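You operate a simulated robot arm through the tools that you are given. There is no shell and no other tool. Be economical: measure what you need, move in short steps, check, and stop when the job is done.

You run a simulated robot arm. Do the job below in one go: nothing can be reset, and whatever is moved stays where it is left.

Task
Put the white tub on the shelf of the two-tier table. Take the brown-banded bag on the middle island bench top and put it away on the long island bench top. Put the long tray on the long island bench top away on the sorting bench top. Fetch the brown scoop and set it on the left top of the tank table. Fetch the grey-capped cartridge and stand it on the middle of the green-legged table. Open the middle blue drawer, take the grey pipe elbow on the short island bench top and put it away inside, then shut the drawer. Take the teal drink bottle and put it on the top of the green-legged table. Stack the brown carton that says "clips" from the inside of the large steel tray on top of the brown carton that says "seals". Put the blue tin on the top of the blue chest away on the upper shelf of the grey shelving. Open the bottom blue drawer, take the blue tape roll from there and leave it on top of the white pipe tee, then shut the drawer. Fetch the blue brush and set it on the top of the right motor box. Pull the sorting bench door open. Do these in any order. Set down upright: white tub, brown-banded bag, grey-capped cartridge, teal drink bottle, blue tin.
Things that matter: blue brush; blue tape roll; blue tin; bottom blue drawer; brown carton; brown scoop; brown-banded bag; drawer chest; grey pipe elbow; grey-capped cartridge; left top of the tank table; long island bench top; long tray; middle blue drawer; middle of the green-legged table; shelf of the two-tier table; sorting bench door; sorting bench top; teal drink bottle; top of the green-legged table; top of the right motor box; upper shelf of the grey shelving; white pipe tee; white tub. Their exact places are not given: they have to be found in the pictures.

It is judged by the outcome, as a careful person would: the job done as asked, and still so three seconds after it is handed in. It fails if anything else is knocked over, pushed out of place, dropped, spilled or broken. A push-on lid holds only when it is set on centred and level and pressed home; a screw cap is set on level and turned clockwise until tight.

Robot
A 6-joint arm with a fingered hand on a trunk, on a base that drives. Base frame: it is fixed to the floor where the robot stands at the start and does not move with it; the origin is under the middle of the robot, x ahead of it, y to its left, z up. Readings come in mm, rad, newtons and seconds.
Its first joint turns from -2.897 to 2.897 rad. Places, roughly: blue brush (10x5x5 cm) [-3900, 2100, 800]; blue tape roll (7x7x4 cm) [-5800, 4200, 300]; blue tin (8x8x9 cm) [-5500, 4100, 1000]; bottom blue drawer [-5700, 4100, 300]; brown carton [-4250, -4000, 500]; brown scoop (10x9x10 cm) [0, -6200, 800]; brown-banded bag (11x8x13 cm) [700, -300, 800]; drawer chest [-5700, 4200, 500]; grey pipe elbow (9x10x5 cm) [-2600, -6200, 800]; grey-capped cartridge (8x8x18 cm) [-1100, -8200, 900]; left top of the tank table [1700, -8400, 800]; long island bench top [300, -4900, 800]; long tray (41x20x4 cm) [300, -6000, 800]; middle blue drawer [-5700, 4100, 500]; middle of the green-legged table [-4400, -5600, 800]; shelf of the two-tier table [100, -2300, 300]; sorting bench door [2400, -4700, 400]; sorting bench top [2800, -3600, 800]; teal drink bottle (7x7x21 cm) [-2800, -6100, 900]; top of the green-legged table [-4400, -5600, 800]; top of the right motor box [-4100, 1700, 500]; upper shelf of the grey shelving [-2900, 4300, 1300]; white pipe tee (11x8x5 cm) [-5100, 4100, 900]; white tub (12x10x15 cm) [500, -100, 900]. Payload 4 kg.
The TCP is the grasp point between the finger pads, 26 mm short of the fingertips. In the tool frame z runs along the fingers and y along their closing line. The gripper opens to 148 mm. The gripper's body begins 73 mm behind the TCP. The gripper is a hand of 3 fingers: y runs from the thumb to the fingers, the wrist lies at [0, 0, -239] in the tool frame, and closing takes about 1.5 s.
Orientation is that of the tool frame in the base frame, as [roll, pitch, yaw] about the fixed x, y, z axes, in that order (R = Rz(yaw) Ry(pitch) Rx(roll)). With the fingers straight down and closing along the base's y, the tool's x points along the base's -x, its y along +y and its z along -z.

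Tools
- The arm moves only by the tool nudge_tool. Its argument "increments" is a list of rows, each an object of numbers (a shift or turn left out is 0, a gripper value left out holds the last): "x", "y", "z": the shift along the tool's x, y, z in mm; "rx", "ry", "rz": the turn, a rotation vector about the tool's x, y, z in rad. In form: [{"x": .., "y": .., "z": .., "rx": .., "ry": .., "rz": ..}, ...]. A call has 1 to 8 rows; each row shifts and turns the commanded pose from where the row before left it, along the tool's axes as they then stand. "fingers" is the closure, from 0 (fully open) to 1 (shut), set as the call begins (left out, the last holds). Each row takes 0.2 s and may step no farther than 50 mm and 0.15 rad from the row before; otherwise, or with a gripper value out of range, the whole call is refused. Where a pose cannot be reached the arm comes as near as it can. A force on the tool above 40 N (or 10 N above the force at the start of the call, whichever is more), or a blocked arm, ends the call early, and 0.2 s more pass. Each finger travels about 153 mm/s and halts on what it meets, pressing with about 31 N; the grip force reading is that of the motor and also rises with nothing between the fingers. The clock runs only during rows and for 0.2 s after the last one: add rows that do not move to give the fingers time. The reply holds the time, the measured pose of the TCP, the force on the tool along the base axes, the opening and the grip force, in the units named above and with some noise, with the torque about the TCP (base axes, N m) and any sound that the robot's microphone picked up.
- Cameras (640 x 400 px; columns grow to the right, rows downward): "scene" is now at [19.3, 118.2, 1464.2]; the picture's right is [-0.48, -0.88, 0.00], its down [-0.46, 0.25, -0.85] and it looks along [0.75, -0.41, -0.53] (base axes); focal length 278 px, centre (320, 200). "wrist" rides on the gripper at [68, -39, -90] in the tool frame; the picture's right is [0.50, 0.87, 0.00], its down [-0.66, 0.38, -0.65] and it looks along [-0.57, 0.33, 0.76] (tool axes); focal length 222 px, centre (320, 200).
- camera(camera): a new picture of that camera. The clock stands still meanwhile.
- lift_body(by): slides the trunk up (or, below 0, down) by that many mm; the arm and the scene camera ride with it, the base frame stays. It gives what a move gives, with no picture.
- drive_base(legs): drives the robot by 1 to 6 legs, each [ahead, left, turn to the left] in mm, mm and rad, along the robot's own axes; the way and the turn of a leg run together, so that a leg with both is an arc; at most 1500 mm and 3.142 rad a leg. The arm and the cameras ride along, it lands a little off, and it stops where it bumps. It gives what a move gives.
- curl_fingers(finger1, finger2, thumb_bend): sets how far each is bent, from 0 (flat) to 1 (curled in); at 0.3 the hand is open as for a grip, at 0.7 the pads meet at the TCP. One left out holds its place. A second passes; each finger stops where it meets its share of the squeeze, and holds until it gets a number again. A gripper value or a shape takes the hand back. It gives what a move gives, with no picture; readings hold the bend of each and the force on the fingers (four entries, about 0 where the hand has none), thumb and palm.
- hand_shape(shape): the hand has 3 fingers and takes this shape, open, in about a second: jaw (thumb against the fingers, like two jaws); tri (thumb and two fingers); tip (a fingertip pinch); poke (one finger out to press); point (the index stretched); flat (the hand flat); cup (the hand cupped); fist (a fist). The gripper value then closes the fingers along that shape, each until it touches; the sizes above hold for jaw. It gives what a move gives, with no picture.
- head_to(pan, tilt): turns the head with the scene camera to pan (to the left, within 2.705 rad either way) and tilt (down, from -0.506 to 1.204), counted from straight ahead of the robot. It gives what a move gives.
- point_at(camera, pixels): for up to 12 pixels [column, row] of the newest picture of that camera ("zoom" is the newest enlarged one), the place [x, y, z] in the base frame of the surface seen there, good to about 2 mm. The clock stands still meanwhile.
- zoom(camera, box): a new picture of the part [left, top, right, bottom] of that camera's present view, enlarged. The clock stands still meanwhile.
- hand_in(): hands the job in; it is judged then, once.

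Go step by step. Measure first, check grasps and placings, and put right what went wrong. The budget is 399 turns and 360 pictures, counting those below and the enlarged ones. Unless the task says otherwise, let go and move clear before handing in, and close with one line.

The tools are called after "Emit:" as a command line: name --argument value ..., lists and objects as JSON in quotes. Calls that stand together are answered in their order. nudge_tool: Moves the arm, as the interface text tells. Its arguments: {"type":"object","properties":{"increments":{"type":"array","items":{"type":"object","properties":{"x":{"type":"number"},"y":{"type":"number"},"z":{"type":"number"},"rx":{"type":"number"},"ry":{"type":"number"},"rz":{"type":"number"}}}},"fingers":{"type":"number"}},"required":["increments"]} The other tools are called the same way: lift_body (by) slides the trunk up or down; hand_shape (shape) gives the hand a shape; curl_fingers (finger1, finger2, thumb_bend) moves the fingers one by one; drive_base (legs) drives the base; head_to (pan, tilt) turns the head that bears the scene camera; camera (camera) takes a picture; point_at (camera, pixels) gives the place of the surface under pixels of a picture; zoom (camera, box) takes an enlarged picture of a part of a camera's view; hand_in () hands the job in.

At the start:

```text
time: 0.0
position: [543.3, -75.4, 1128.6]
ee_rot: [-3.141, 0.001, 3.141]
contact_force: [-0.1, 0.7, 0.0]
wrist_torque: [0.01, 0.0, 0.03]
finger_gap: 147.8
finger_force: 0.0
shape: jaw
bend: [0.3, 0.3, 0.3]
finger forces: [0.0, 0.1, 0.1, 0.0, 0.0, 0.0]
trunk travel left (down, up): [-400.0, 190.0]
robot x, y, heading: [2.6, -3.1, -0.0]
head pan, tilt: [-0.501, 0.553]
```

scene: 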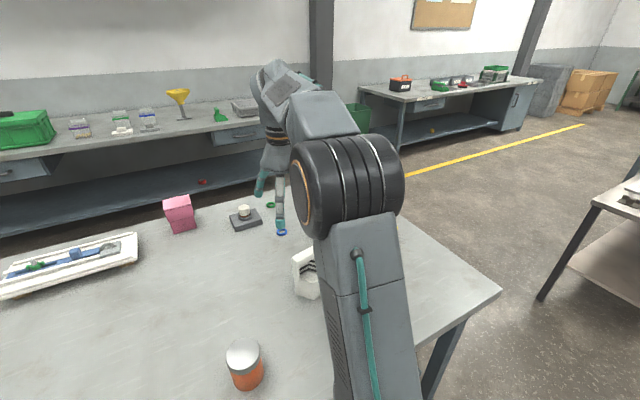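
wrist: 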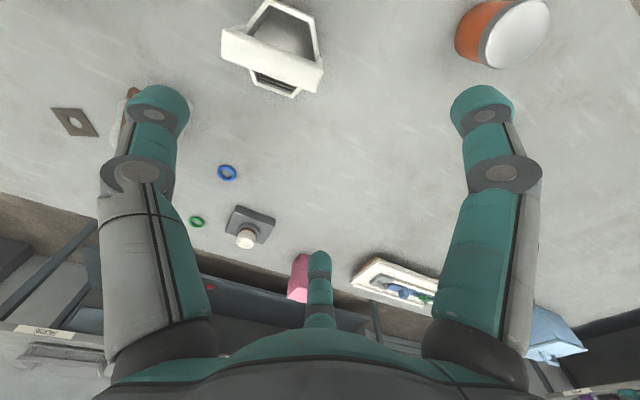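

The first pictures show the middle island bench ahead with a white object at about (305,275) and an orange can at (245,365). I'll measure these and look around first.

Emit:
point_at --camera "scene" --pixels '[[305, 275], [245, 355], [180, 205], [245, 215], [70, 260], [500, 290], [480, 310], [300, 290]]'

Emit:
zoom --camera "scene" --box '[160, 160, 400, 400]'

Emit:
zoom --camera "wrist" --box '[0, 0, 640, 400]'

```text
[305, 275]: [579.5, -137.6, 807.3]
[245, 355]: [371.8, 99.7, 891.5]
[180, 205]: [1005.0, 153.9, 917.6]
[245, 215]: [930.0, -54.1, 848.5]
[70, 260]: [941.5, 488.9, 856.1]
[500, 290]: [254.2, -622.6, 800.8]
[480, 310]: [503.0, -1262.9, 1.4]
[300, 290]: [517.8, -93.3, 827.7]
```

```text
1.67 times, centred on (280, 280) of scene
```

zoom: 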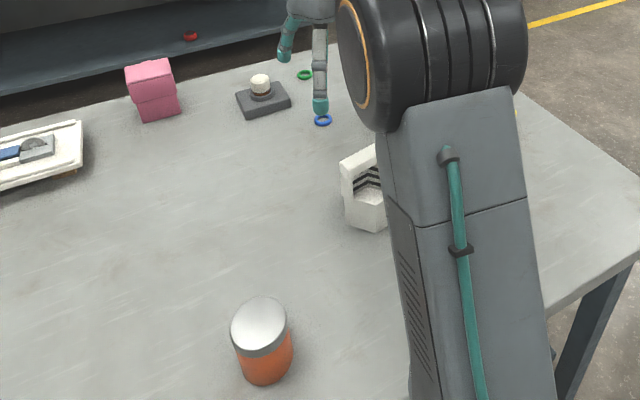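

```text
1.00 times, centred on (320, 200) of wrist
```

zoom: 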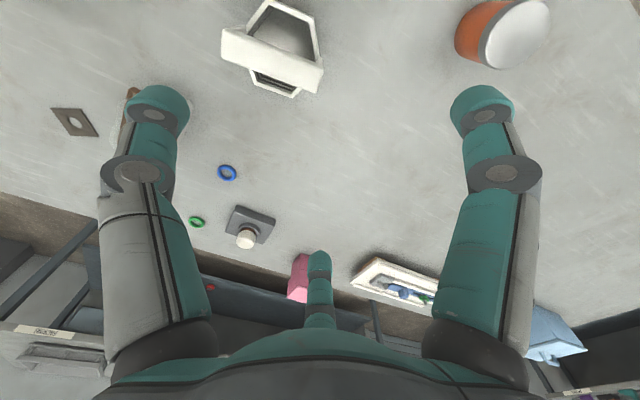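

Emit:
point_at --camera "wrist" --pixels '[[222, 45], [322, 72], [248, 3], [315, 35], [282, 50], [75, 122], [128, 108], [228, 172], [270, 60], [300, 90], [255, 78], [285, 15]]'

Emit:
zoom --camera "wrist" --box '[180, 0, 360, 112]'

Emit:
head_to --pan 0.0 --tilt 0.8

Emit:
camera --camera "scene"

```text
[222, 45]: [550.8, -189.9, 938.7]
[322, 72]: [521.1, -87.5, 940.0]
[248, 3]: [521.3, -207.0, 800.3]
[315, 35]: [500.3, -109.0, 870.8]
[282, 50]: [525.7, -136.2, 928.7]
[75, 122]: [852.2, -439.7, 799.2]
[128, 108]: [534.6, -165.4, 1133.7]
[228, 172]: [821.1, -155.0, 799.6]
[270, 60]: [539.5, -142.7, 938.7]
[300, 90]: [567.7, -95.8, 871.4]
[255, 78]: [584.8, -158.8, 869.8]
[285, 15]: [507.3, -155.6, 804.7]
```

```text
3.56 times, centred on (270, 56) of wrist
```

zoom: 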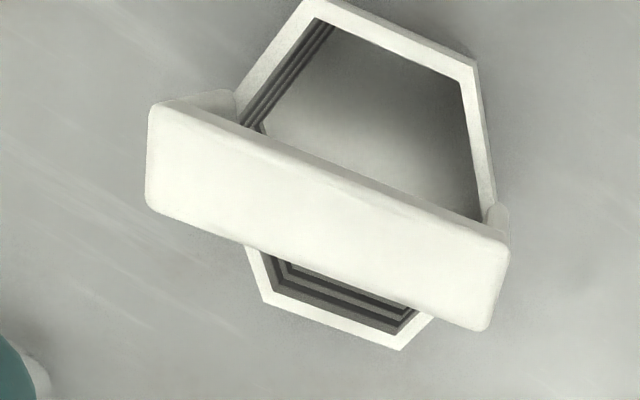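

```text
time: 0.9
position: [543.1, -76.2, 1127.6]
ee_rot: [3.141, 0.001, 3.141]
contact_force: [-0.7, -0.6, 0.5]
wrist_torque: [-0.01, -0.01, -0.01]
finger_gap: 147.7
finger_force: 0.1
shape: jaw
bend: [0.3, 0.3, 0.3]
finger forces: [0.0, 0.0, 0.1, 0.0, 0.0, 0.0]
trunk travel left (down, up): [-400.0, 190.0]
robot x, y, heading: [-1.2, 0.6, -0.0]
head pan, tilt: [0.0, 0.799]
```

```text
354 pictures are left
```

scene: 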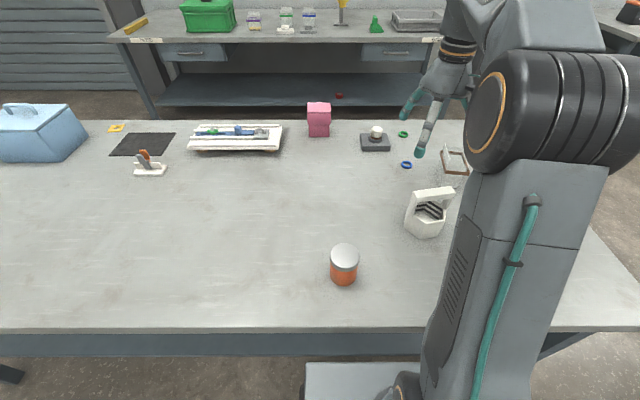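

The tub is open, with a handle bar at z≈940 running (551,-190)→(527,-88). I'll turn the hand so it closes across the bar and go above it.

Emit:
nudge_tool --increments '[{"x": 6, "y": -32, "rz": 0.148}, {"rz": 0.148}, {"rz": 0.148}, {"rz": 0.148}, {"rz": 0.148}, {"rz": 0.148}, {"rz": 0.148}, {"rz": 0.148}]'

Emit:
nudge_tool --increments '[{"rz": 0.148}, {}]'

Emit:
camera --camera "wrist"

Emit:
camera --camera "scene"

```text
time: 2.7
position: [535.4, -108.6, 1129.1]
ee_rot: [-3.14, -0.001, 1.954]
contact_force: [0.0, 0.2, 0.8]
wrist_torque: [0.0, 0.01, -0.01]
finger_gap: 148.0
finger_force: 0.0
shape: jaw
bend: [0.3, 0.3, 0.3]
finger forces: [0.0, 0.0, 0.1, 0.1, 0.1, 0.0]
trunk travel left (down, up): [-400.0, 190.0]
robot x, y, heading: [-1.6, -1.3, -0.006]
head pan, tilt: [0.0, 0.799]
```

```text
time: 3.3
position: [535.9, -108.4, 1128.0]
ee_rot: [-3.141, 0.0, 1.809]
contact_force: [0.4, 0.2, -0.6]
wrist_torque: [0.0, 0.0, -0.01]
finger_gap: 147.7
finger_force: 0.0
shape: jaw
bend: [0.3, 0.3, 0.3]
finger forces: [0.1, 0.1, 0.1, 0.1, 0.0, 0.0]
trunk travel left (down, up): [-400.0, 190.0]
robot x, y, heading: [-3.7, 1.8, -0.001]
head pan, tilt: [0.0, 0.799]
```

```text
353 pictures are left
```

wrist: 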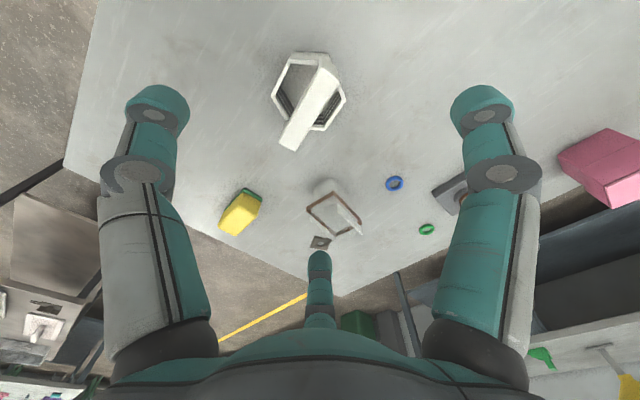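

```text
352 pictures are left
```

scene: 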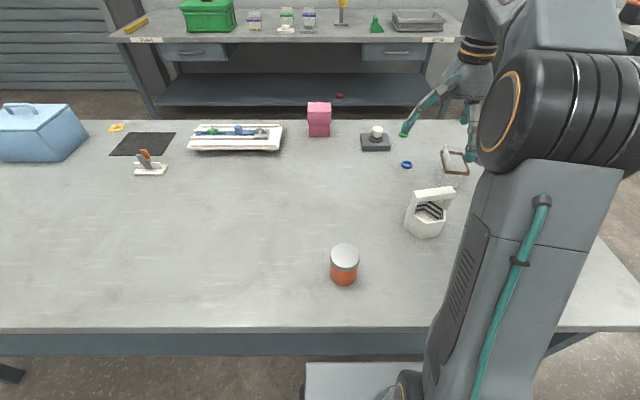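

The wrist view shows the tub's bar (330,65)-(293,147) and the banded bag at (335,212). I'll measure both.

Emit:
point_at --camera "wrist" --pixels '[[323, 70], [338, 78], [281, 142], [298, 150], [330, 190], [308, 207], [332, 192], [360, 228], [328, 237], [340, 205], [352, 218], [330, 215]]'

Emit:
zoom --camera "wrist" --box '[260, 40, 400, 260]'

Emit:
zoom --camera "scene" --box '[380, 120, 500, 260]'

```text
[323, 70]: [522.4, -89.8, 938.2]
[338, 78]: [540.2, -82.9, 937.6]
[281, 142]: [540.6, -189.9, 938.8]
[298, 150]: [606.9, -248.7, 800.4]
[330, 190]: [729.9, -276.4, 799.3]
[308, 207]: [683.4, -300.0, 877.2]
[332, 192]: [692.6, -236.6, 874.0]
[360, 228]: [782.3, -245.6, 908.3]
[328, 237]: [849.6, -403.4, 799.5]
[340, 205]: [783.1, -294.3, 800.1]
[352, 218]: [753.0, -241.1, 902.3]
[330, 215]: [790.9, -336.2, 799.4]
```

```text
1.82 times, centred on (330, 150) of wrist
```

zoom: 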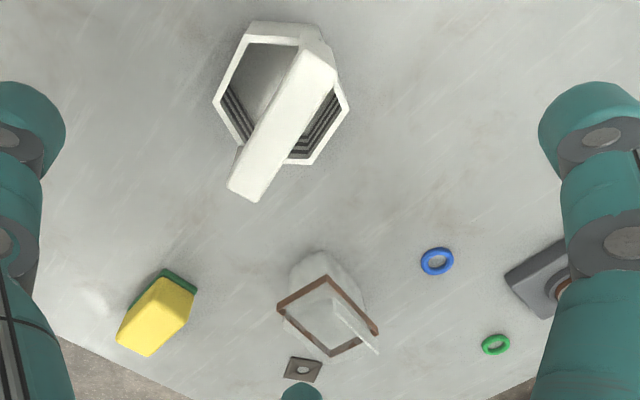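

```text
2.86 times, centred on (440, 190) of scene
```

zoom: 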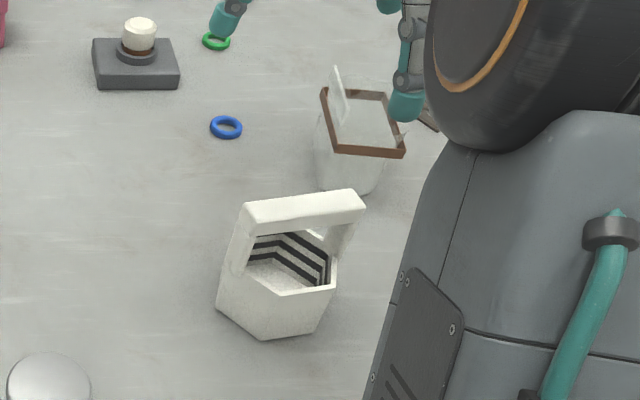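

The bar centre is about (539,-138,938). I'll go down onto it and close.

Emit:
nudge_tool --increments '[{"x": -30, "y": -4, "rz": 0.08}, {"z": 50}, {"z": 50}, {"z": 50}, {"z": 44}, {}]'

Emit:
camera --camera "wrist"

Emit:
camera --camera "scene"

```text
time: 4.7
position: [541.1, -139.1, 933.0]
ee_rot: [3.141, 0.0, 1.73]
contact_force: [-0.4, 0.0, -0.8]
wrist_torque: [0.01, -0.01, -0.04]
finger_gap: 148.1
finger_force: 0.0
shape: jaw
bend: [0.3, 0.3, 0.3]
finger forces: [0.0, 0.0, 0.1, 0.0, 0.2, 0.1]
trunk travel left (down, up): [-400.0, 190.0]
robot x, y, heading: [-1.6, 0.1, 0.002]
head pan, tilt: [0.0, 0.799]
```

```text
349 pictures are left
```

wrist: 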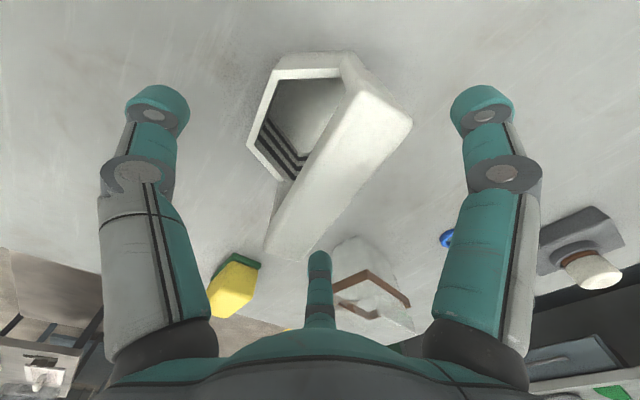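

```text
348 pictures are left
```

scene: 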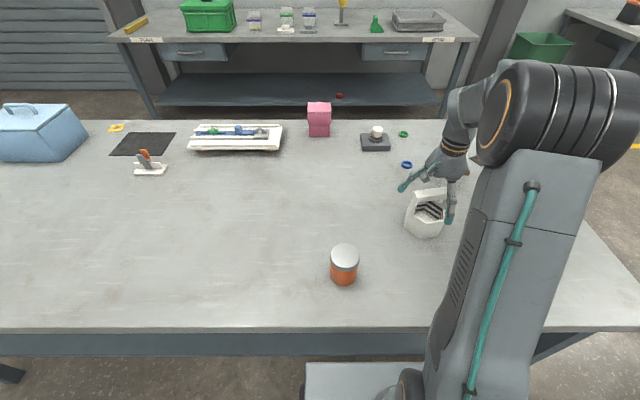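

The fingers straddle the bar; closing.

Emit:
nudge_tool --fingers 1.0 --increments '[{}, {}, {}, {}, {}, {}, {}, {}]'

Emit:
camera --camera "wrist"

```text
time: 6.5
position: [542.4, -139.2, 934.7]
ee_rot: [-3.142, 0.0, 1.73]
contact_force: [0.6, 0.1, -1.4]
wrist_torque: [-0.04, 0.05, -0.02]
finger_gap: 15.1
finger_force: 31.1
shape: jaw
bend: [0.77, 0.76, 0.74]
finger forces: [4.7, 4.2, 0.0, 0.1, 7.6, 0.0]
trunk travel left (down, up): [-400.0, 190.0]
robot x, y, heading: [3.5, 3.3, 0.0]
head pan, tilt: [0.0, 0.799]
```

```text
347 pictures are left
```

wrist: 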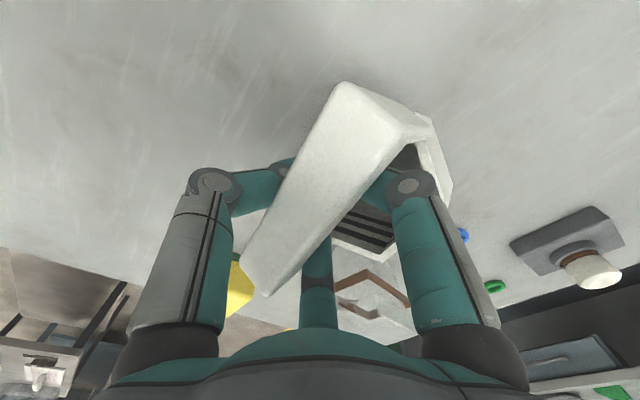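

Gripped with the fingers curled under the bar. Lifting slowly to check.

Emit:
nudge_tool --increments '[{"z": -20}, {"z": -40}, {"z": -40}, {}]'

Emit:
camera --camera "scene"

Emit:
camera --camera "wrist"

```text
time: 7.5
position: [539.7, -137.3, 1034.5]
ee_rot: [-3.141, 0.0, 1.729]
contact_force: [1.0, 0.6, -2.2]
wrist_torque: [0.0, 0.07, -0.01]
finger_gap: 15.3
finger_force: 31.3
shape: jaw
bend: [0.77, 0.76, 0.74]
finger forces: [4.4, 4.1, 0.0, 0.1, 7.4, 0.0]
trunk travel left (down, up): [-400.0, 190.0]
robot x, y, heading: [-0.2, 0.8, -0.003]
head pan, tilt: [0.0, 0.799]
```

```text
346 pictures are left
```

scene: 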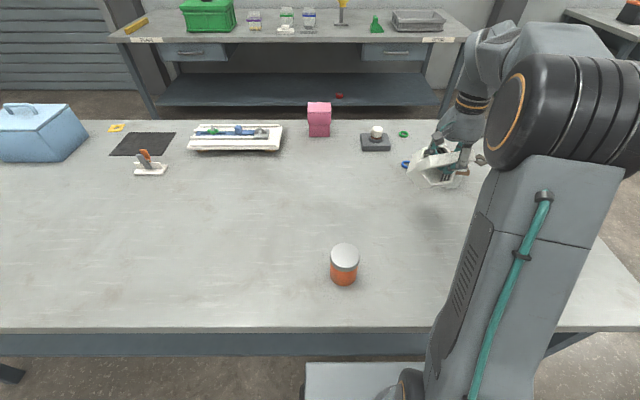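

```text
345 pictures are left
```

wrist: 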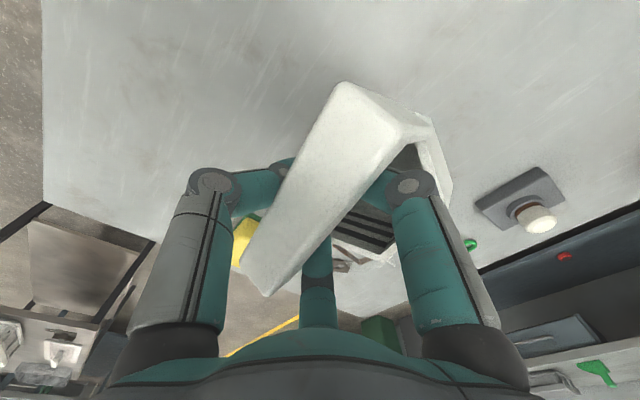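

Emit:
zoom --camera "scene" --box '[380, 110, 500, 200]'

Emit:
head_to --pan -1.5 --tilt 0.5

Emit:
camera --camera "scene"

```text
4.44 times, centred on (440, 155) of scene
```

zoom: 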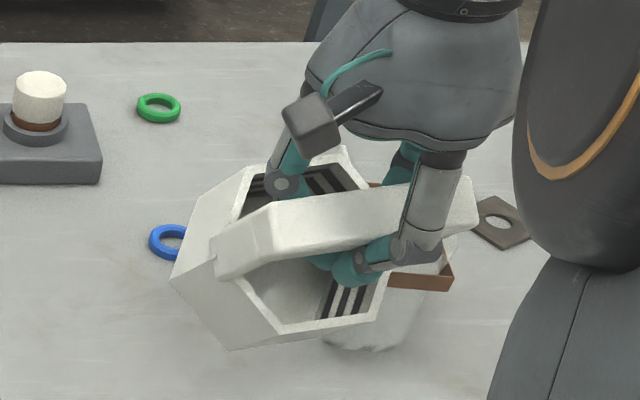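

```text
time: 9.1
position: [541.2, -137.9, 1034.1]
ee_rot: [-3.141, 0.0, 1.729]
contact_force: [0.7, -0.9, -1.7]
wrist_torque: [-0.01, 0.06, 0.0]
finger_gap: 14.9
finger_force: 30.9
shape: jaw
bend: [0.77, 0.76, 0.74]
finger forces: [4.6, 4.2, 0.1, 0.1, 7.4, 0.1]
trunk travel left (down, up): [-400.0, 190.0]
robot x, y, heading: [-1.9, -2.5, 0.001]
head pan, tilt: [-1.499, 0.499]
```

```text
343 pictures are left
```

scene: 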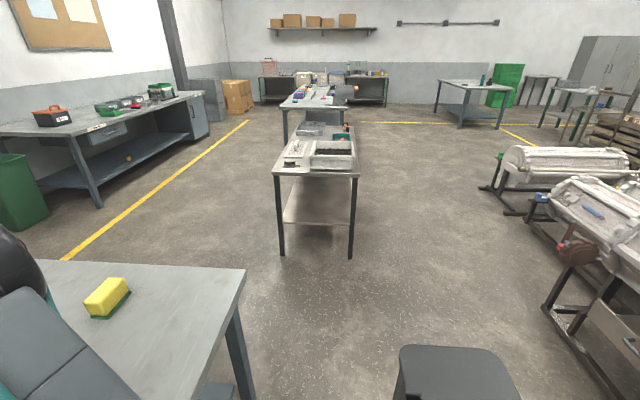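

The tub is held (tilted a little). The two-tier table is at (275-360,125-255) in the view. I'll measure it.

Emit:
point_at --camera "scene" --pixels '[[275, 172], [358, 175], [320, 215], [285, 215], [350, 215], [289, 130], [350, 130], [290, 190], [345, 192], [280, 253], [352, 255], [450, 352]]'

Emit:
zoom --camera "scene" --box '[240, 60, 400, 270]'

Emit:
head_to --pan -1.5 --tilt 1.2

Emit:
camera --camera "scene"

Emit:
head_to --pan -2.6 --tilt 0.5

Emit:
camera --camera "scene"

```text
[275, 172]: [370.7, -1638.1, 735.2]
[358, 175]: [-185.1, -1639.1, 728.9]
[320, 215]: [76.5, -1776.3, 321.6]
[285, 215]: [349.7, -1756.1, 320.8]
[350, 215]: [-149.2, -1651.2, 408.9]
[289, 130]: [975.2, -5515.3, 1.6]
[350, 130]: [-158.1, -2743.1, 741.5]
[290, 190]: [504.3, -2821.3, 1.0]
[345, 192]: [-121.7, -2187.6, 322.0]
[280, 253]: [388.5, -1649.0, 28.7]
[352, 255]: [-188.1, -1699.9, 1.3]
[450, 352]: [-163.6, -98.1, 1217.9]
```

```text
1.90 times, centred on (320, 165) of scene
```

zoom: 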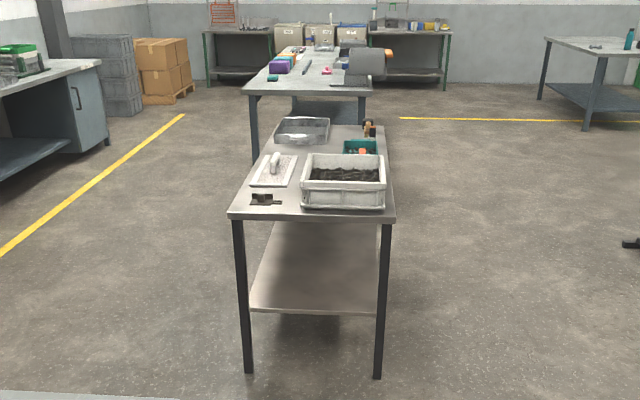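

```text
time: 10.2
position: [541.9, -137.4, 1033.8]
ee_rot: [-3.141, 0.0, 1.728]
contact_force: [0.9, 0.5, -1.8]
wrist_torque: [-0.01, 0.04, -0.04]
finger_gap: 15.3
finger_force: 31.0
shape: jaw
bend: [0.77, 0.76, 0.74]
finger forces: [4.5, 4.1, 0.0, 0.0, 7.4, 0.0]
trunk travel left (down, up): [-400.0, 190.0]
robot x, y, heading: [-2.0, -1.0, 0.004]
head pan, tilt: [-1.499, 1.201]
```

```text
341 pictures are left
```

scene: 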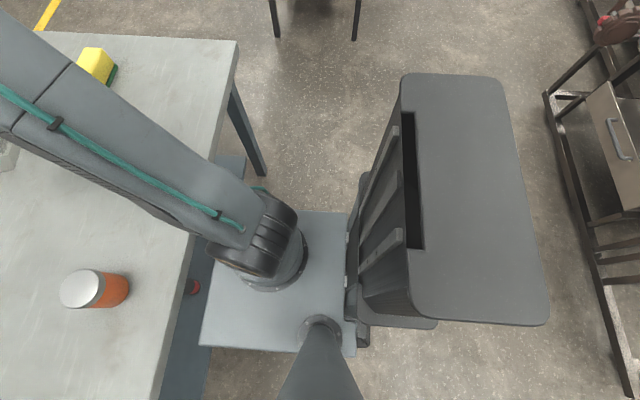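

```text
time: 11.5
position: [540.1, -137.3, 1034.6]
ee_rot: [-3.141, 0.0, 1.731]
contact_force: [-0.5, -0.2, -1.9]
wrist_torque: [0.0, 0.05, 0.01]
finger_gap: 15.3
finger_force: 31.2
shape: jaw
bend: [0.77, 0.76, 0.74]
finger forces: [4.5, 4.0, 0.0, 0.0, 7.4, 0.1]
trunk travel left (down, up): [-400.0, 190.0]
robot x, y, heading: [-1.5, 0.9, -0.003]
head pan, tilt: [-2.601, 0.499]
```

```text
340 pictures are left
```

scene: 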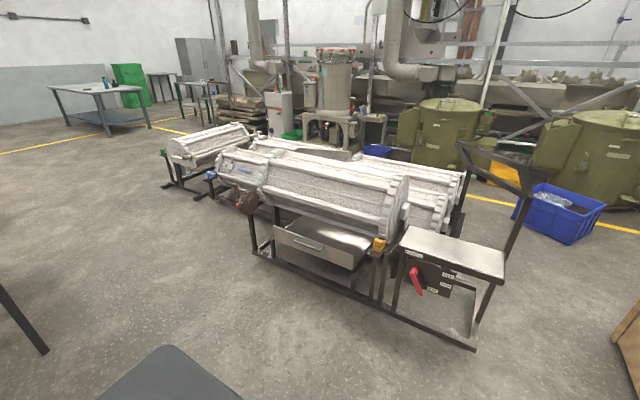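

The shelf lies at z≈321 under a top at 735, so it must be entered with the hand horizontal. I'll set the tub back on the bench and regrip it with the hand level. First down to where it was.

Emit:
nudge_tool --increments '[{"z": 40}, {"z": 40}, {"z": 10}, {"z": 8}, {}]'

Emit:
nudge_tool --fingers 0.0 --increments '[{}, {}, {}, {}, {}, {}, {"z": -1}]'

Emit:
head_to --pan -0.2 --tilt 0.9

Emit:
camera --camera "scene"

Emit:
camera --camera "wrist"

```text
time: 12.7
position: [540.3, -141.0, 936.1]
ee_rot: [3.141, 0.0, 1.729]
contact_force: [0.0, -0.5, -1.9]
wrist_torque: [-0.04, 0.04, 0.03]
finger_gap: 15.0
finger_force: 31.6
shape: jaw
bend: [0.77, 0.76, 0.74]
finger forces: [4.4, 3.9, 0.0, 0.0, 7.1, 0.0]
trunk travel left (down, up): [-400.0, 190.0]
robot x, y, heading: [-4.6, 2.0, -0.0]
head pan, tilt: [-2.601, 0.499]
```

```text
time: 14.3
position: [539.0, -138.7, 936.7]
ee_rot: [-3.141, 0.0, 1.73]
contact_force: [0.3, -0.2, -0.6]
wrist_torque: [-0.01, -0.05, -0.02]
finger_gap: 148.2
finger_force: 0.1
shape: jaw
bend: [0.3, 0.3, 0.3]
finger forces: [0.1, 0.1, 0.1, 0.0, 0.0, 0.1]
trunk travel left (down, up): [-400.0, 190.0]
robot x, y, heading: [-2.7, -1.5, -0.0]
head pan, tilt: [-2.601, 0.499]
```

```text
time: 16.5
position: [540.8, -139.8, 936.5]
ee_rot: [-3.141, 0.002, 1.729]
contact_force: [-1.4, -0.4, -0.4]
wrist_torque: [-0.01, 0.03, -0.01]
finger_gap: 148.2
finger_force: 0.1
shape: jaw
bend: [0.3, 0.3, 0.3]
finger forces: [0.0, 0.0, 0.0, 0.0, 0.0, 0.0]
trunk travel left (down, up): [-400.0, 190.0]
robot x, y, heading: [-0.6, -1.4, -0.001]
head pan, tilt: [-0.201, 0.901]
```

```text
339 pictures are left
```

scene: 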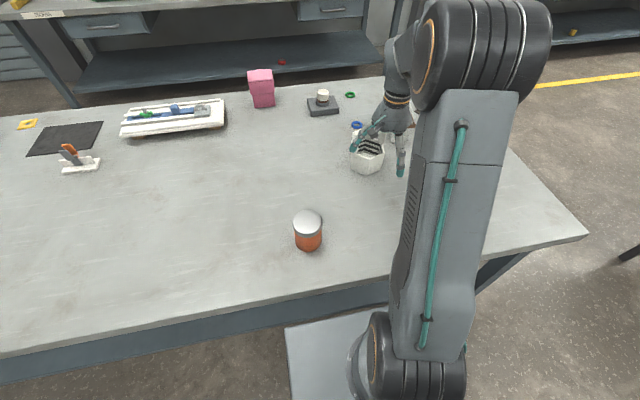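

```text
338 pictures are left
```

wrist: 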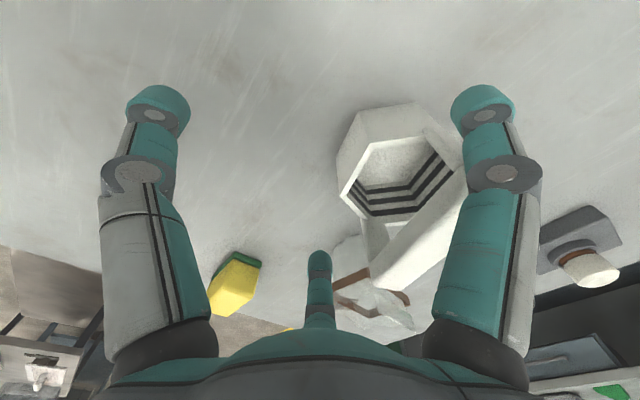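

The tub stands, shifted slightly away. I'll rise straight up and look.

Emit:
nudge_tool --increments '[{"z": -40}, {"z": -50}, {"z": -50}, {"z": -30, "y": -40}, {}]'

Emit:
camera --camera "wrist"

Emit:
zoom --camera "scene" --box '[280, 70, 440, 200]'

```text
time: 17.7
position: [498.6, -143.9, 1108.2]
ee_rot: [-3.141, -0.001, 1.73]
contact_force: [0.0, 0.7, 0.0]
wrist_torque: [-0.02, -0.03, 0.04]
finger_gap: 147.9
finger_force: 0.0
shape: jaw
bend: [0.3, 0.3, 0.3]
finger forces: [0.0, 0.0, 0.0, 0.1, 0.0, 0.0]
trunk travel left (down, up): [-400.0, 190.0]
robot x, y, heading: [2.0, -1.2, -0.002]
head pan, tilt: [-0.201, 0.901]
```

```text
337 pictures are left
```

wrist: 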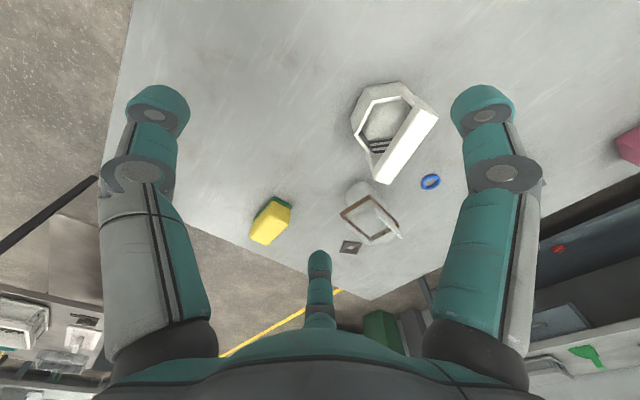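

```text
3.08 times, centred on (360, 135) of scene
```

zoom: 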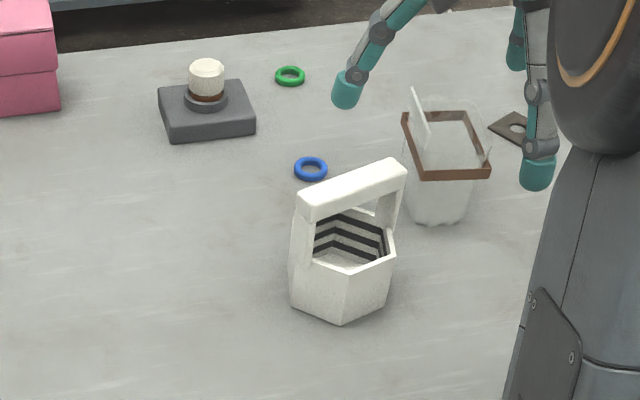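

Emit:
point_at --camera "wrist" --pixels '[[420, 112], [435, 120], [372, 175], [388, 180], [402, 148], [360, 95], [400, 86], [354, 120], [395, 130], [343, 213], [395, 230], [368, 190]]'

Emit:
point_at --camera "scene" --pixels '[[357, 131], [379, 123], [368, 128], [365, 173], [352, 165], [376, 165], [389, 110], [383, 95], [398, 115], [290, 330], [380, 305], [300, 399]]'

```text
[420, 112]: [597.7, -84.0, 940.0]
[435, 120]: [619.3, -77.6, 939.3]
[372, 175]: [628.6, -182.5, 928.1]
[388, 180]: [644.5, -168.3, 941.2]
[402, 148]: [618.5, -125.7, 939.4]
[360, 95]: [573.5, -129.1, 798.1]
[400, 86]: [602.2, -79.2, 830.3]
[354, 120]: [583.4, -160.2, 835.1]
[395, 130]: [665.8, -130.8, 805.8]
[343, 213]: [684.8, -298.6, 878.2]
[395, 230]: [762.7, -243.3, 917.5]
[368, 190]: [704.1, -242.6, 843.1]
```

```text
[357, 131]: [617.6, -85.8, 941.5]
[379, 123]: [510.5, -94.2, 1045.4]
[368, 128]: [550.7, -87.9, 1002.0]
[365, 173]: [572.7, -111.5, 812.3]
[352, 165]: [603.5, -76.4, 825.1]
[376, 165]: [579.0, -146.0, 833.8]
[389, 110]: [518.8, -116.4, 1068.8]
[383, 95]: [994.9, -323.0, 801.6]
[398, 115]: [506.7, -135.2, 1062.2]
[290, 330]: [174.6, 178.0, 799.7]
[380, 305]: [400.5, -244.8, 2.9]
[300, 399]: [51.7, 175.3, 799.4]
```

The tub's bar centre is now (621,-128), pointing along (26,-95). I also want the robot's own outline for driving, so I'll look straight down.

Emit:
head_to --pan -0.3 --tilt 1.2

Emit:
camera --camera "scene"

Emit:
point_at --camera "scene" --pixels '[[300, 250], [280, 260], [400, 250], [330, 300], [200, 220], [200, 260], [500, 200], [360, 350], [300, 390], [450, 330], [480, 300], [250, 300]]'

Emit:
head_to --pan -1.5 --tilt 1.2

Emit:
camera --camera "scene"

Emit:
point_at --camera "scene" --pixels '[[205, 345], [355, 355], [345, 215], [240, 200], [185, 330], [215, 240], [225, 160], [270, 175], [355, 195], [360, 340], [410, 320], [545, 320]]'

```text
time: 18.5
position: [498.8, -145.5, 1107.6]
ee_rot: [-3.141, 0.002, 1.73]
contact_force: [-0.2, 0.0, -0.2]
wrist_torque: [0.0, 0.0, -0.02]
finger_gap: 148.0
finger_force: 0.1
shape: jaw
bend: [0.3, 0.3, 0.3]
finger forces: [0.1, 0.0, 0.0, 0.1, 0.0, 0.0]
trunk travel left (down, up): [-400.0, 190.0]
robot x, y, heading: [-0.0, 1.1, 0.002]
head pan, tilt: [-0.3, 1.201]
```

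```text
335 pictures are left
```

scene: 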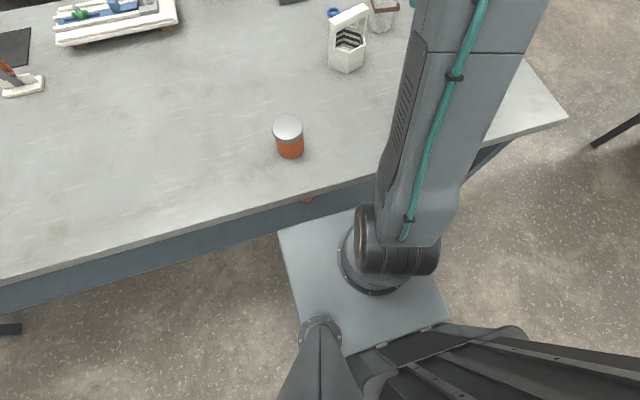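

```text
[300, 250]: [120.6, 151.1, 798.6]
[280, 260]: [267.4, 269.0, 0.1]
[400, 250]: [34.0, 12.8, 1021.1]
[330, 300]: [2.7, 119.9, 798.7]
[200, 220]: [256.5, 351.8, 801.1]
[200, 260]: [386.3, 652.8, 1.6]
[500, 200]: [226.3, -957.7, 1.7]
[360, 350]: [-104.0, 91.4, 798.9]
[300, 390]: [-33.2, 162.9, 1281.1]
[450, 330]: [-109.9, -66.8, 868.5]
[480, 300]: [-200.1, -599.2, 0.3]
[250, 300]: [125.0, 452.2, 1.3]
```

```text
time: 19.9
position: [499.1, -144.6, 1107.4]
ee_rot: [3.14, 0.001, 1.729]
contact_force: [0.4, 0.4, -0.6]
wrist_torque: [-0.01, 0.02, 0.0]
finger_gap: 148.0
finger_force: 0.0
shape: jaw
bend: [0.3, 0.3, 0.3]
finger forces: [0.1, 0.0, 0.1, 0.0, 0.0, 0.0]
trunk travel left (down, up): [-400.0, 190.0]
robot x, y, heading: [-0.5, 1.6, 0.001]
head pan, tilt: [-1.499, 1.201]
```

```text
334 pictures are left
```

scene: 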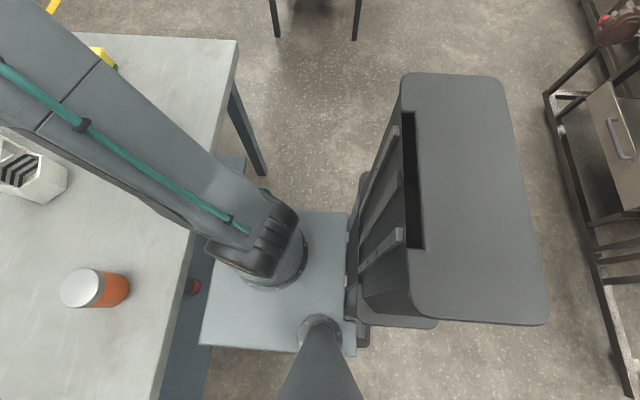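

```text
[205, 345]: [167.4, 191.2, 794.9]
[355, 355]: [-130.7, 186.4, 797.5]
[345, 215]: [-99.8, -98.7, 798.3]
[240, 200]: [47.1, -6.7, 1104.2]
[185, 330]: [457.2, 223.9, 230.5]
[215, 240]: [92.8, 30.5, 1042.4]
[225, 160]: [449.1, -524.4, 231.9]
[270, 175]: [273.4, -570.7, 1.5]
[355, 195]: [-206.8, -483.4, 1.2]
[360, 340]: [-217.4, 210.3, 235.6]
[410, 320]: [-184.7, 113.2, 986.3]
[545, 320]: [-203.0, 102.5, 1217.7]
```

The robot's outline is about x -220..170, y ±200. Now I'll turn the hand level, pointing at the bar.

Emit:
nudge_tool --fingers 0.4 --increments '[{"rz": -0.108, "z": -20}, {"rx": -0.143}, {"rx": -0.143}, {"rx": -0.143}, {"rx": -0.143}, {"rx": -0.143}, {"rx": -0.143}, {"rx": -0.143}]'

Emit:
nudge_tool --increments '[{"rx": -0.143}, {"rx": -0.143}, {"rx": -0.143}, {"rx": -0.141}, {}]'

```text
time: 21.7
position: [499.9, -146.6, 1128.2]
ee_rot: [2.14, 0.003, 1.834]
contact_force: [0.2, 0.8, 0.4]
wrist_torque: [-0.02, 0.0, 0.01]
finger_gap: 89.1
finger_force: 0.2
shape: jaw
bend: [0.32, 0.32, 0.7]
finger forces: [0.1, 0.0, 0.0, 0.0, 0.0, 0.0]
trunk travel left (down, up): [-400.0, 190.0]
robot x, y, heading: [-2.0, -2.9, 0.001]
head pan, tilt: [-1.499, 1.201]
```

```text
time: 22.9
position: [499.3, -146.0, 1127.6]
ee_rot: [1.569, 0.0, 1.837]
contact_force: [-0.5, -0.5, 0.0]
wrist_torque: [0.01, 0.0, 0.05]
finger_gap: 89.3
finger_force: 0.0
shape: jaw
bend: [0.32, 0.32, 0.7]
finger forces: [0.1, 0.0, 0.0, 0.0, 0.0, 0.0]
trunk travel left (down, up): [-400.0, 190.0]
robot x, y, heading: [1.9, -2.1, 0.002]
head pan, tilt: [-1.499, 1.201]
```

The thumb closes first (bend 0.7 while the fingers stay open). I'll pitch the hand to about 30° below level for clearance, open the thumb part-way, and look.

Emit:
nudge_tool --increments '[{"rx": 0.13}, {"rx": 0.13}, {"rx": 0.13}, {"rx": 0.13}, {}]'

Emit:
curl_fingers --finger1 0.32 --finger2 0.32 --thumb_bend 0.5

Emit:
camera --camera "wrist"

Emit:
head_to --pan -0.2 --tilt 0.7

Emit:
camera --camera "scene"

```text
time: 24.1
position: [500.2, -145.7, 1128.0]
ee_rot: [2.092, 0.002, 1.838]
contact_force: [0.1, -0.1, -0.2]
wrist_torque: [0.03, -0.02, -0.01]
finger_gap: 89.4
finger_force: 0.1
shape: jaw
bend: [0.32, 0.32, 0.7]
finger forces: [0.0, 0.0, 0.1, 0.0, 0.0, 0.0]
trunk travel left (down, up): [-400.0, 190.0]
robot x, y, heading: [2.5, -5.1, 0.003]
head pan, tilt: [-1.499, 1.201]
```

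```text
time: 25.1
position: [499.0, -146.5, 1126.8]
ee_rot: [2.091, 0.001, 1.838]
contact_force: [-0.7, 0.0, 1.2]
wrist_torque: [-0.01, 0.0, -0.01]
finger_gap: 92.9
finger_force: 0.0
shape: fingers
bend: [0.32, 0.32, 0.5]
finger forces: [0.0, 0.0, 0.0, 0.1, 0.0, 0.1]
trunk travel left (down, up): [-400.0, 190.0]
robot x, y, heading: [5.8, -2.9, 0.001]
head pan, tilt: [-1.499, 1.201]
```

```text
333 pictures are left
```

wrist: 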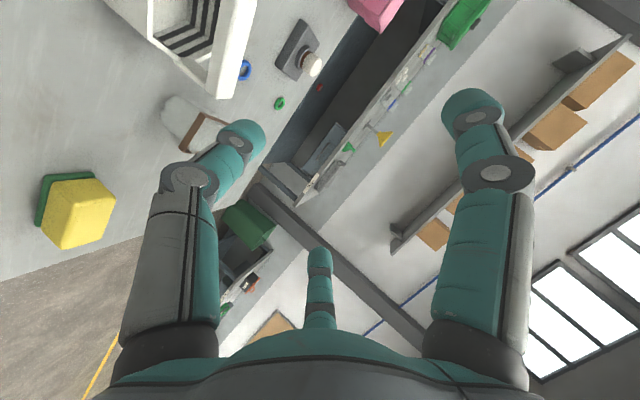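

```text
time: 26.6
position: [499.6, -145.1, 1126.5]
ee_rot: [2.091, 0.001, 1.839]
contact_force: [-0.4, 0.1, 0.2]
wrist_torque: [0.02, 0.01, -0.01]
finger_gap: 92.8
finger_force: 0.2
shape: fingers
bend: [0.32, 0.32, 0.5]
finger forces: [0.1, 0.0, 0.0, 0.1, 0.1, 0.0]
trunk travel left (down, up): [-400.0, 190.0]
robot x, y, heading: [0.1, -0.8, 0.0]
head pan, tilt: [-0.201, 0.7]
```

```text
332 pictures are left
```

scene: 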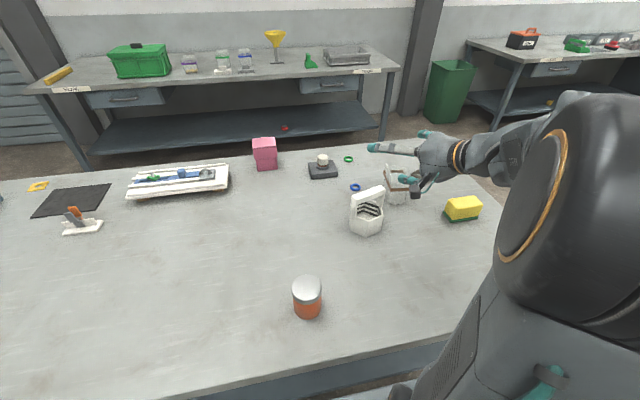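

I'll line up with the bar along the tool axis, stopping 90 mm short.

Emit:
nudge_tool --increments '[{"x": -15, "y": -40}, {"y": -40}, {"y": -32}, {"z": 50}, {"z": 50}, {}]'

Emit:
camera --camera "wrist"

Emit:
zoom --camera "scene" --box '[300, 120, 500, 260]'

```text
time: 28.0
position: [533.0, -150.7, 980.8]
ee_rot: [2.094, 0.0, 1.837]
contact_force: [-0.2, 0.0, -0.9]
wrist_torque: [-0.03, 0.04, 0.0]
finger_gap: 92.9
finger_force: 0.1
shape: fingers
bend: [0.32, 0.32, 0.5]
finger forces: [0.0, 0.1, 0.0, 0.0, 0.1, 0.0]
trunk travel left (down, up): [-400.0, 190.0]
robot x, y, heading: [-0.1, -0.3, 0.0]
head pan, tilt: [-0.201, 0.7]
```

```text
331 pictures are left
```

wrist: 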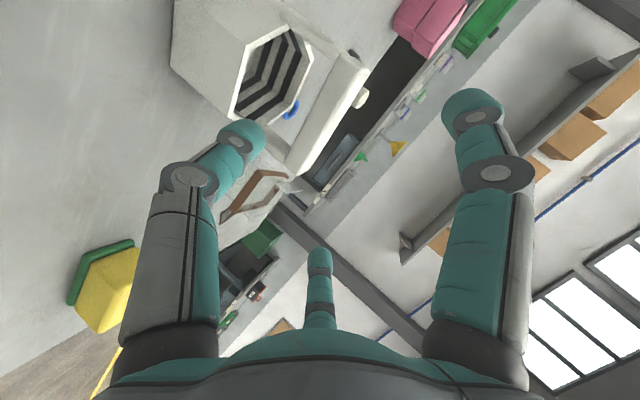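

```text
2.86 times, centred on (400, 190) of scene
```

zoom: 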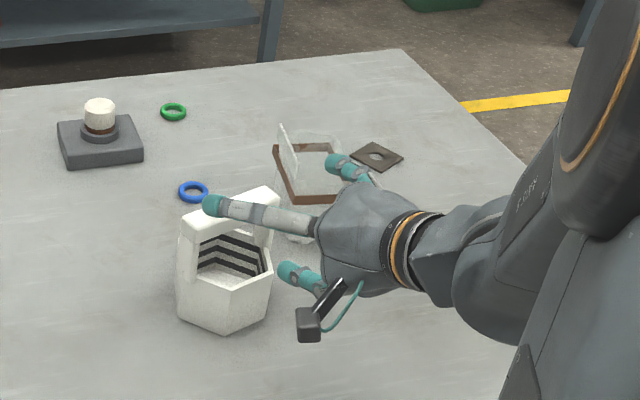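

Emit:
point_at --camera "wrist" --pixels '[[355, 70], [340, 65], [305, 160], [290, 155], [325, 115], [315, 130], [275, 30], [245, 118], [305, 70]]'

```text
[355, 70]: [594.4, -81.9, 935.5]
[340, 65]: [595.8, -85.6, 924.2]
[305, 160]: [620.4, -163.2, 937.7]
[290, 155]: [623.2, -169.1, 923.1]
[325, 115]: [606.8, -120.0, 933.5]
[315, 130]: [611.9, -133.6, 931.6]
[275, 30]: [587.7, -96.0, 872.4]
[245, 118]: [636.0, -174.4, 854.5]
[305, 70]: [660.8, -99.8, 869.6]
```

Numbers confirm the bar; advancing 105 mm and closing thumb then fingers.

Emit:
nudge_tool --increments '[{"z": 40}, {"z": 40}, {"z": 24}, {}]'

Emit:
camera --camera "wrist"

Emit:
zoom --camera "scene" --box '[300, 120, 500, 260]'

```text
time: 29.0
position: [621.7, -126.9, 930.1]
ee_rot: [2.092, 0.0, 1.838]
contact_force: [0.6, -0.1, -0.2]
wrist_torque: [-0.01, -0.06, -0.04]
finger_gap: 92.8
finger_force: 0.0
shape: fingers
bend: [0.32, 0.32, 0.5]
finger forces: [0.0, 0.1, 0.1, 0.1, 0.0, 0.0]
trunk travel left (down, up): [-400.0, 190.0]
robot x, y, heading: [0.4, 1.4, 0.002]
head pan, tilt: [-0.201, 0.7]
```

```text
329 pictures are left
```

wrist: 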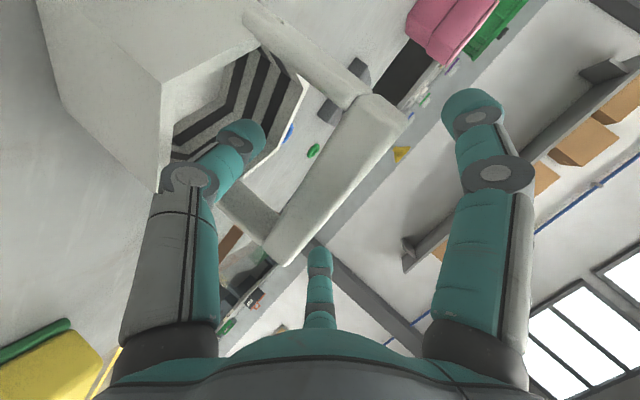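

```text
2.86 times, centred on (400, 190) of scene
```

zoom: 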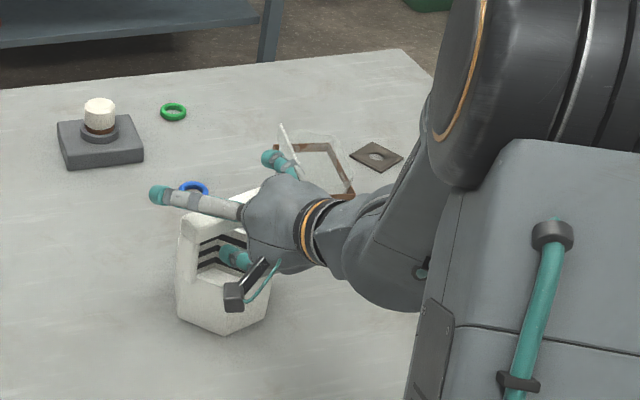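

Thumb is under the bar, fingers above. Closing.

Emit:
nudge_tool --fingers 1.0 --increments '[{}, {}, {}, {}, {}, {}, {}, {}]'

Emit:
camera --camera "wrist"

Emit:
zoom --camera "scene" --box '[300, 120, 500, 260]'

```text
time: 30.8
position: [621.1, -126.3, 930.6]
ee_rot: [2.092, 0.001, 1.838]
contact_force: [-0.1, 0.1, -0.5]
wrist_torque: [0.03, -0.05, -0.01]
finger_gap: 12.7
finger_force: 30.8
shape: jaw
bend: [0.71, 0.7, 0.77]
finger forces: [0.2, 0.0, 0.0, 0.1, 0.8, 0.1]
trunk travel left (down, up): [-400.0, 190.0]
robot x, y, heading: [-3.5, -3.1, 0.004]
head pan, tilt: [-0.201, 0.7]
```

```text
327 pictures are left
```

wrist: 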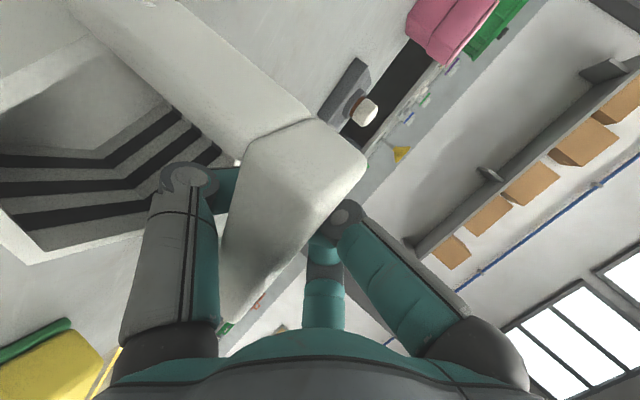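

```text
2.86 times, centred on (400, 190) of scene
```

zoom: 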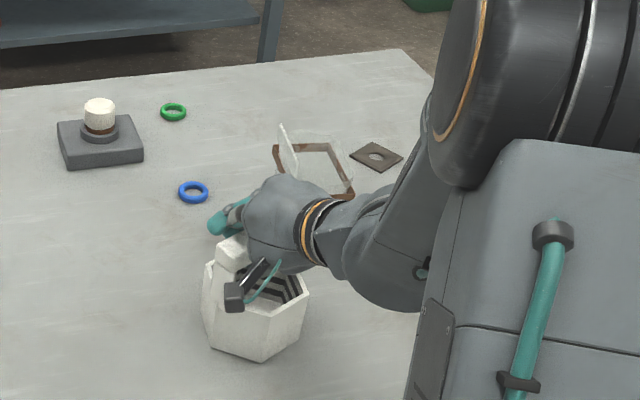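

The fingers have curled around the bar like a hook. I'll lift a little to see how it hangs.

Emit:
nudge_tool --increments '[{"y": 9, "z": -5}, {"y": 35, "z": -20}, {"y": 35, "z": -20}, {}]'

Emit:
camera --camera "wrist"

Emit:
zoom --camera "scene" --box '[300, 120, 500, 260]'

```text
time: 31.8
position: [620.8, -127.5, 1023.6]
ee_rot: [2.092, -0.001, 1.837]
contact_force: [-0.4, -0.4, -1.1]
wrist_torque: [0.03, -0.04, -0.02]
finger_gap: 13.4
finger_force: 30.9
shape: jaw
bend: [0.71, 0.7, 0.77]
finger forces: [0.4, 0.1, 0.1, 0.0, 1.6, 0.1]
trunk travel left (down, up): [-400.0, 190.0]
robot x, y, heading: [0.8, -3.1, -0.002]
head pan, tilt: [-0.201, 0.7]
```

```text
325 pictures are left
```

wrist: 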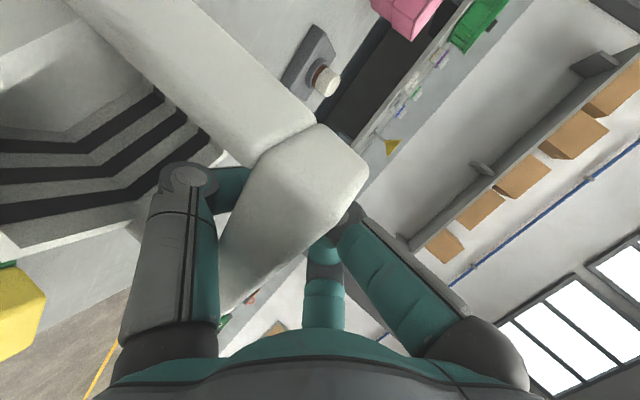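

```text
2.86 times, centred on (400, 190) of scene
```

zoom: 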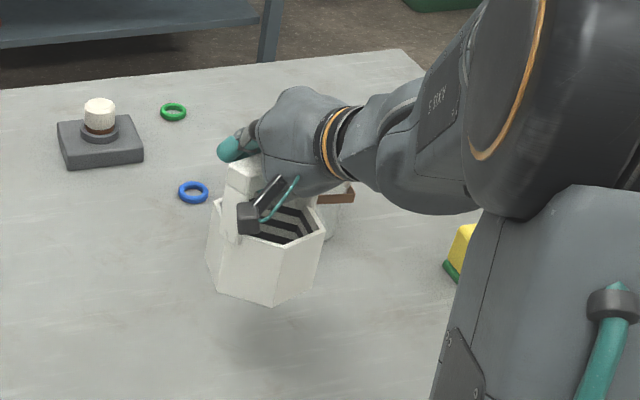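

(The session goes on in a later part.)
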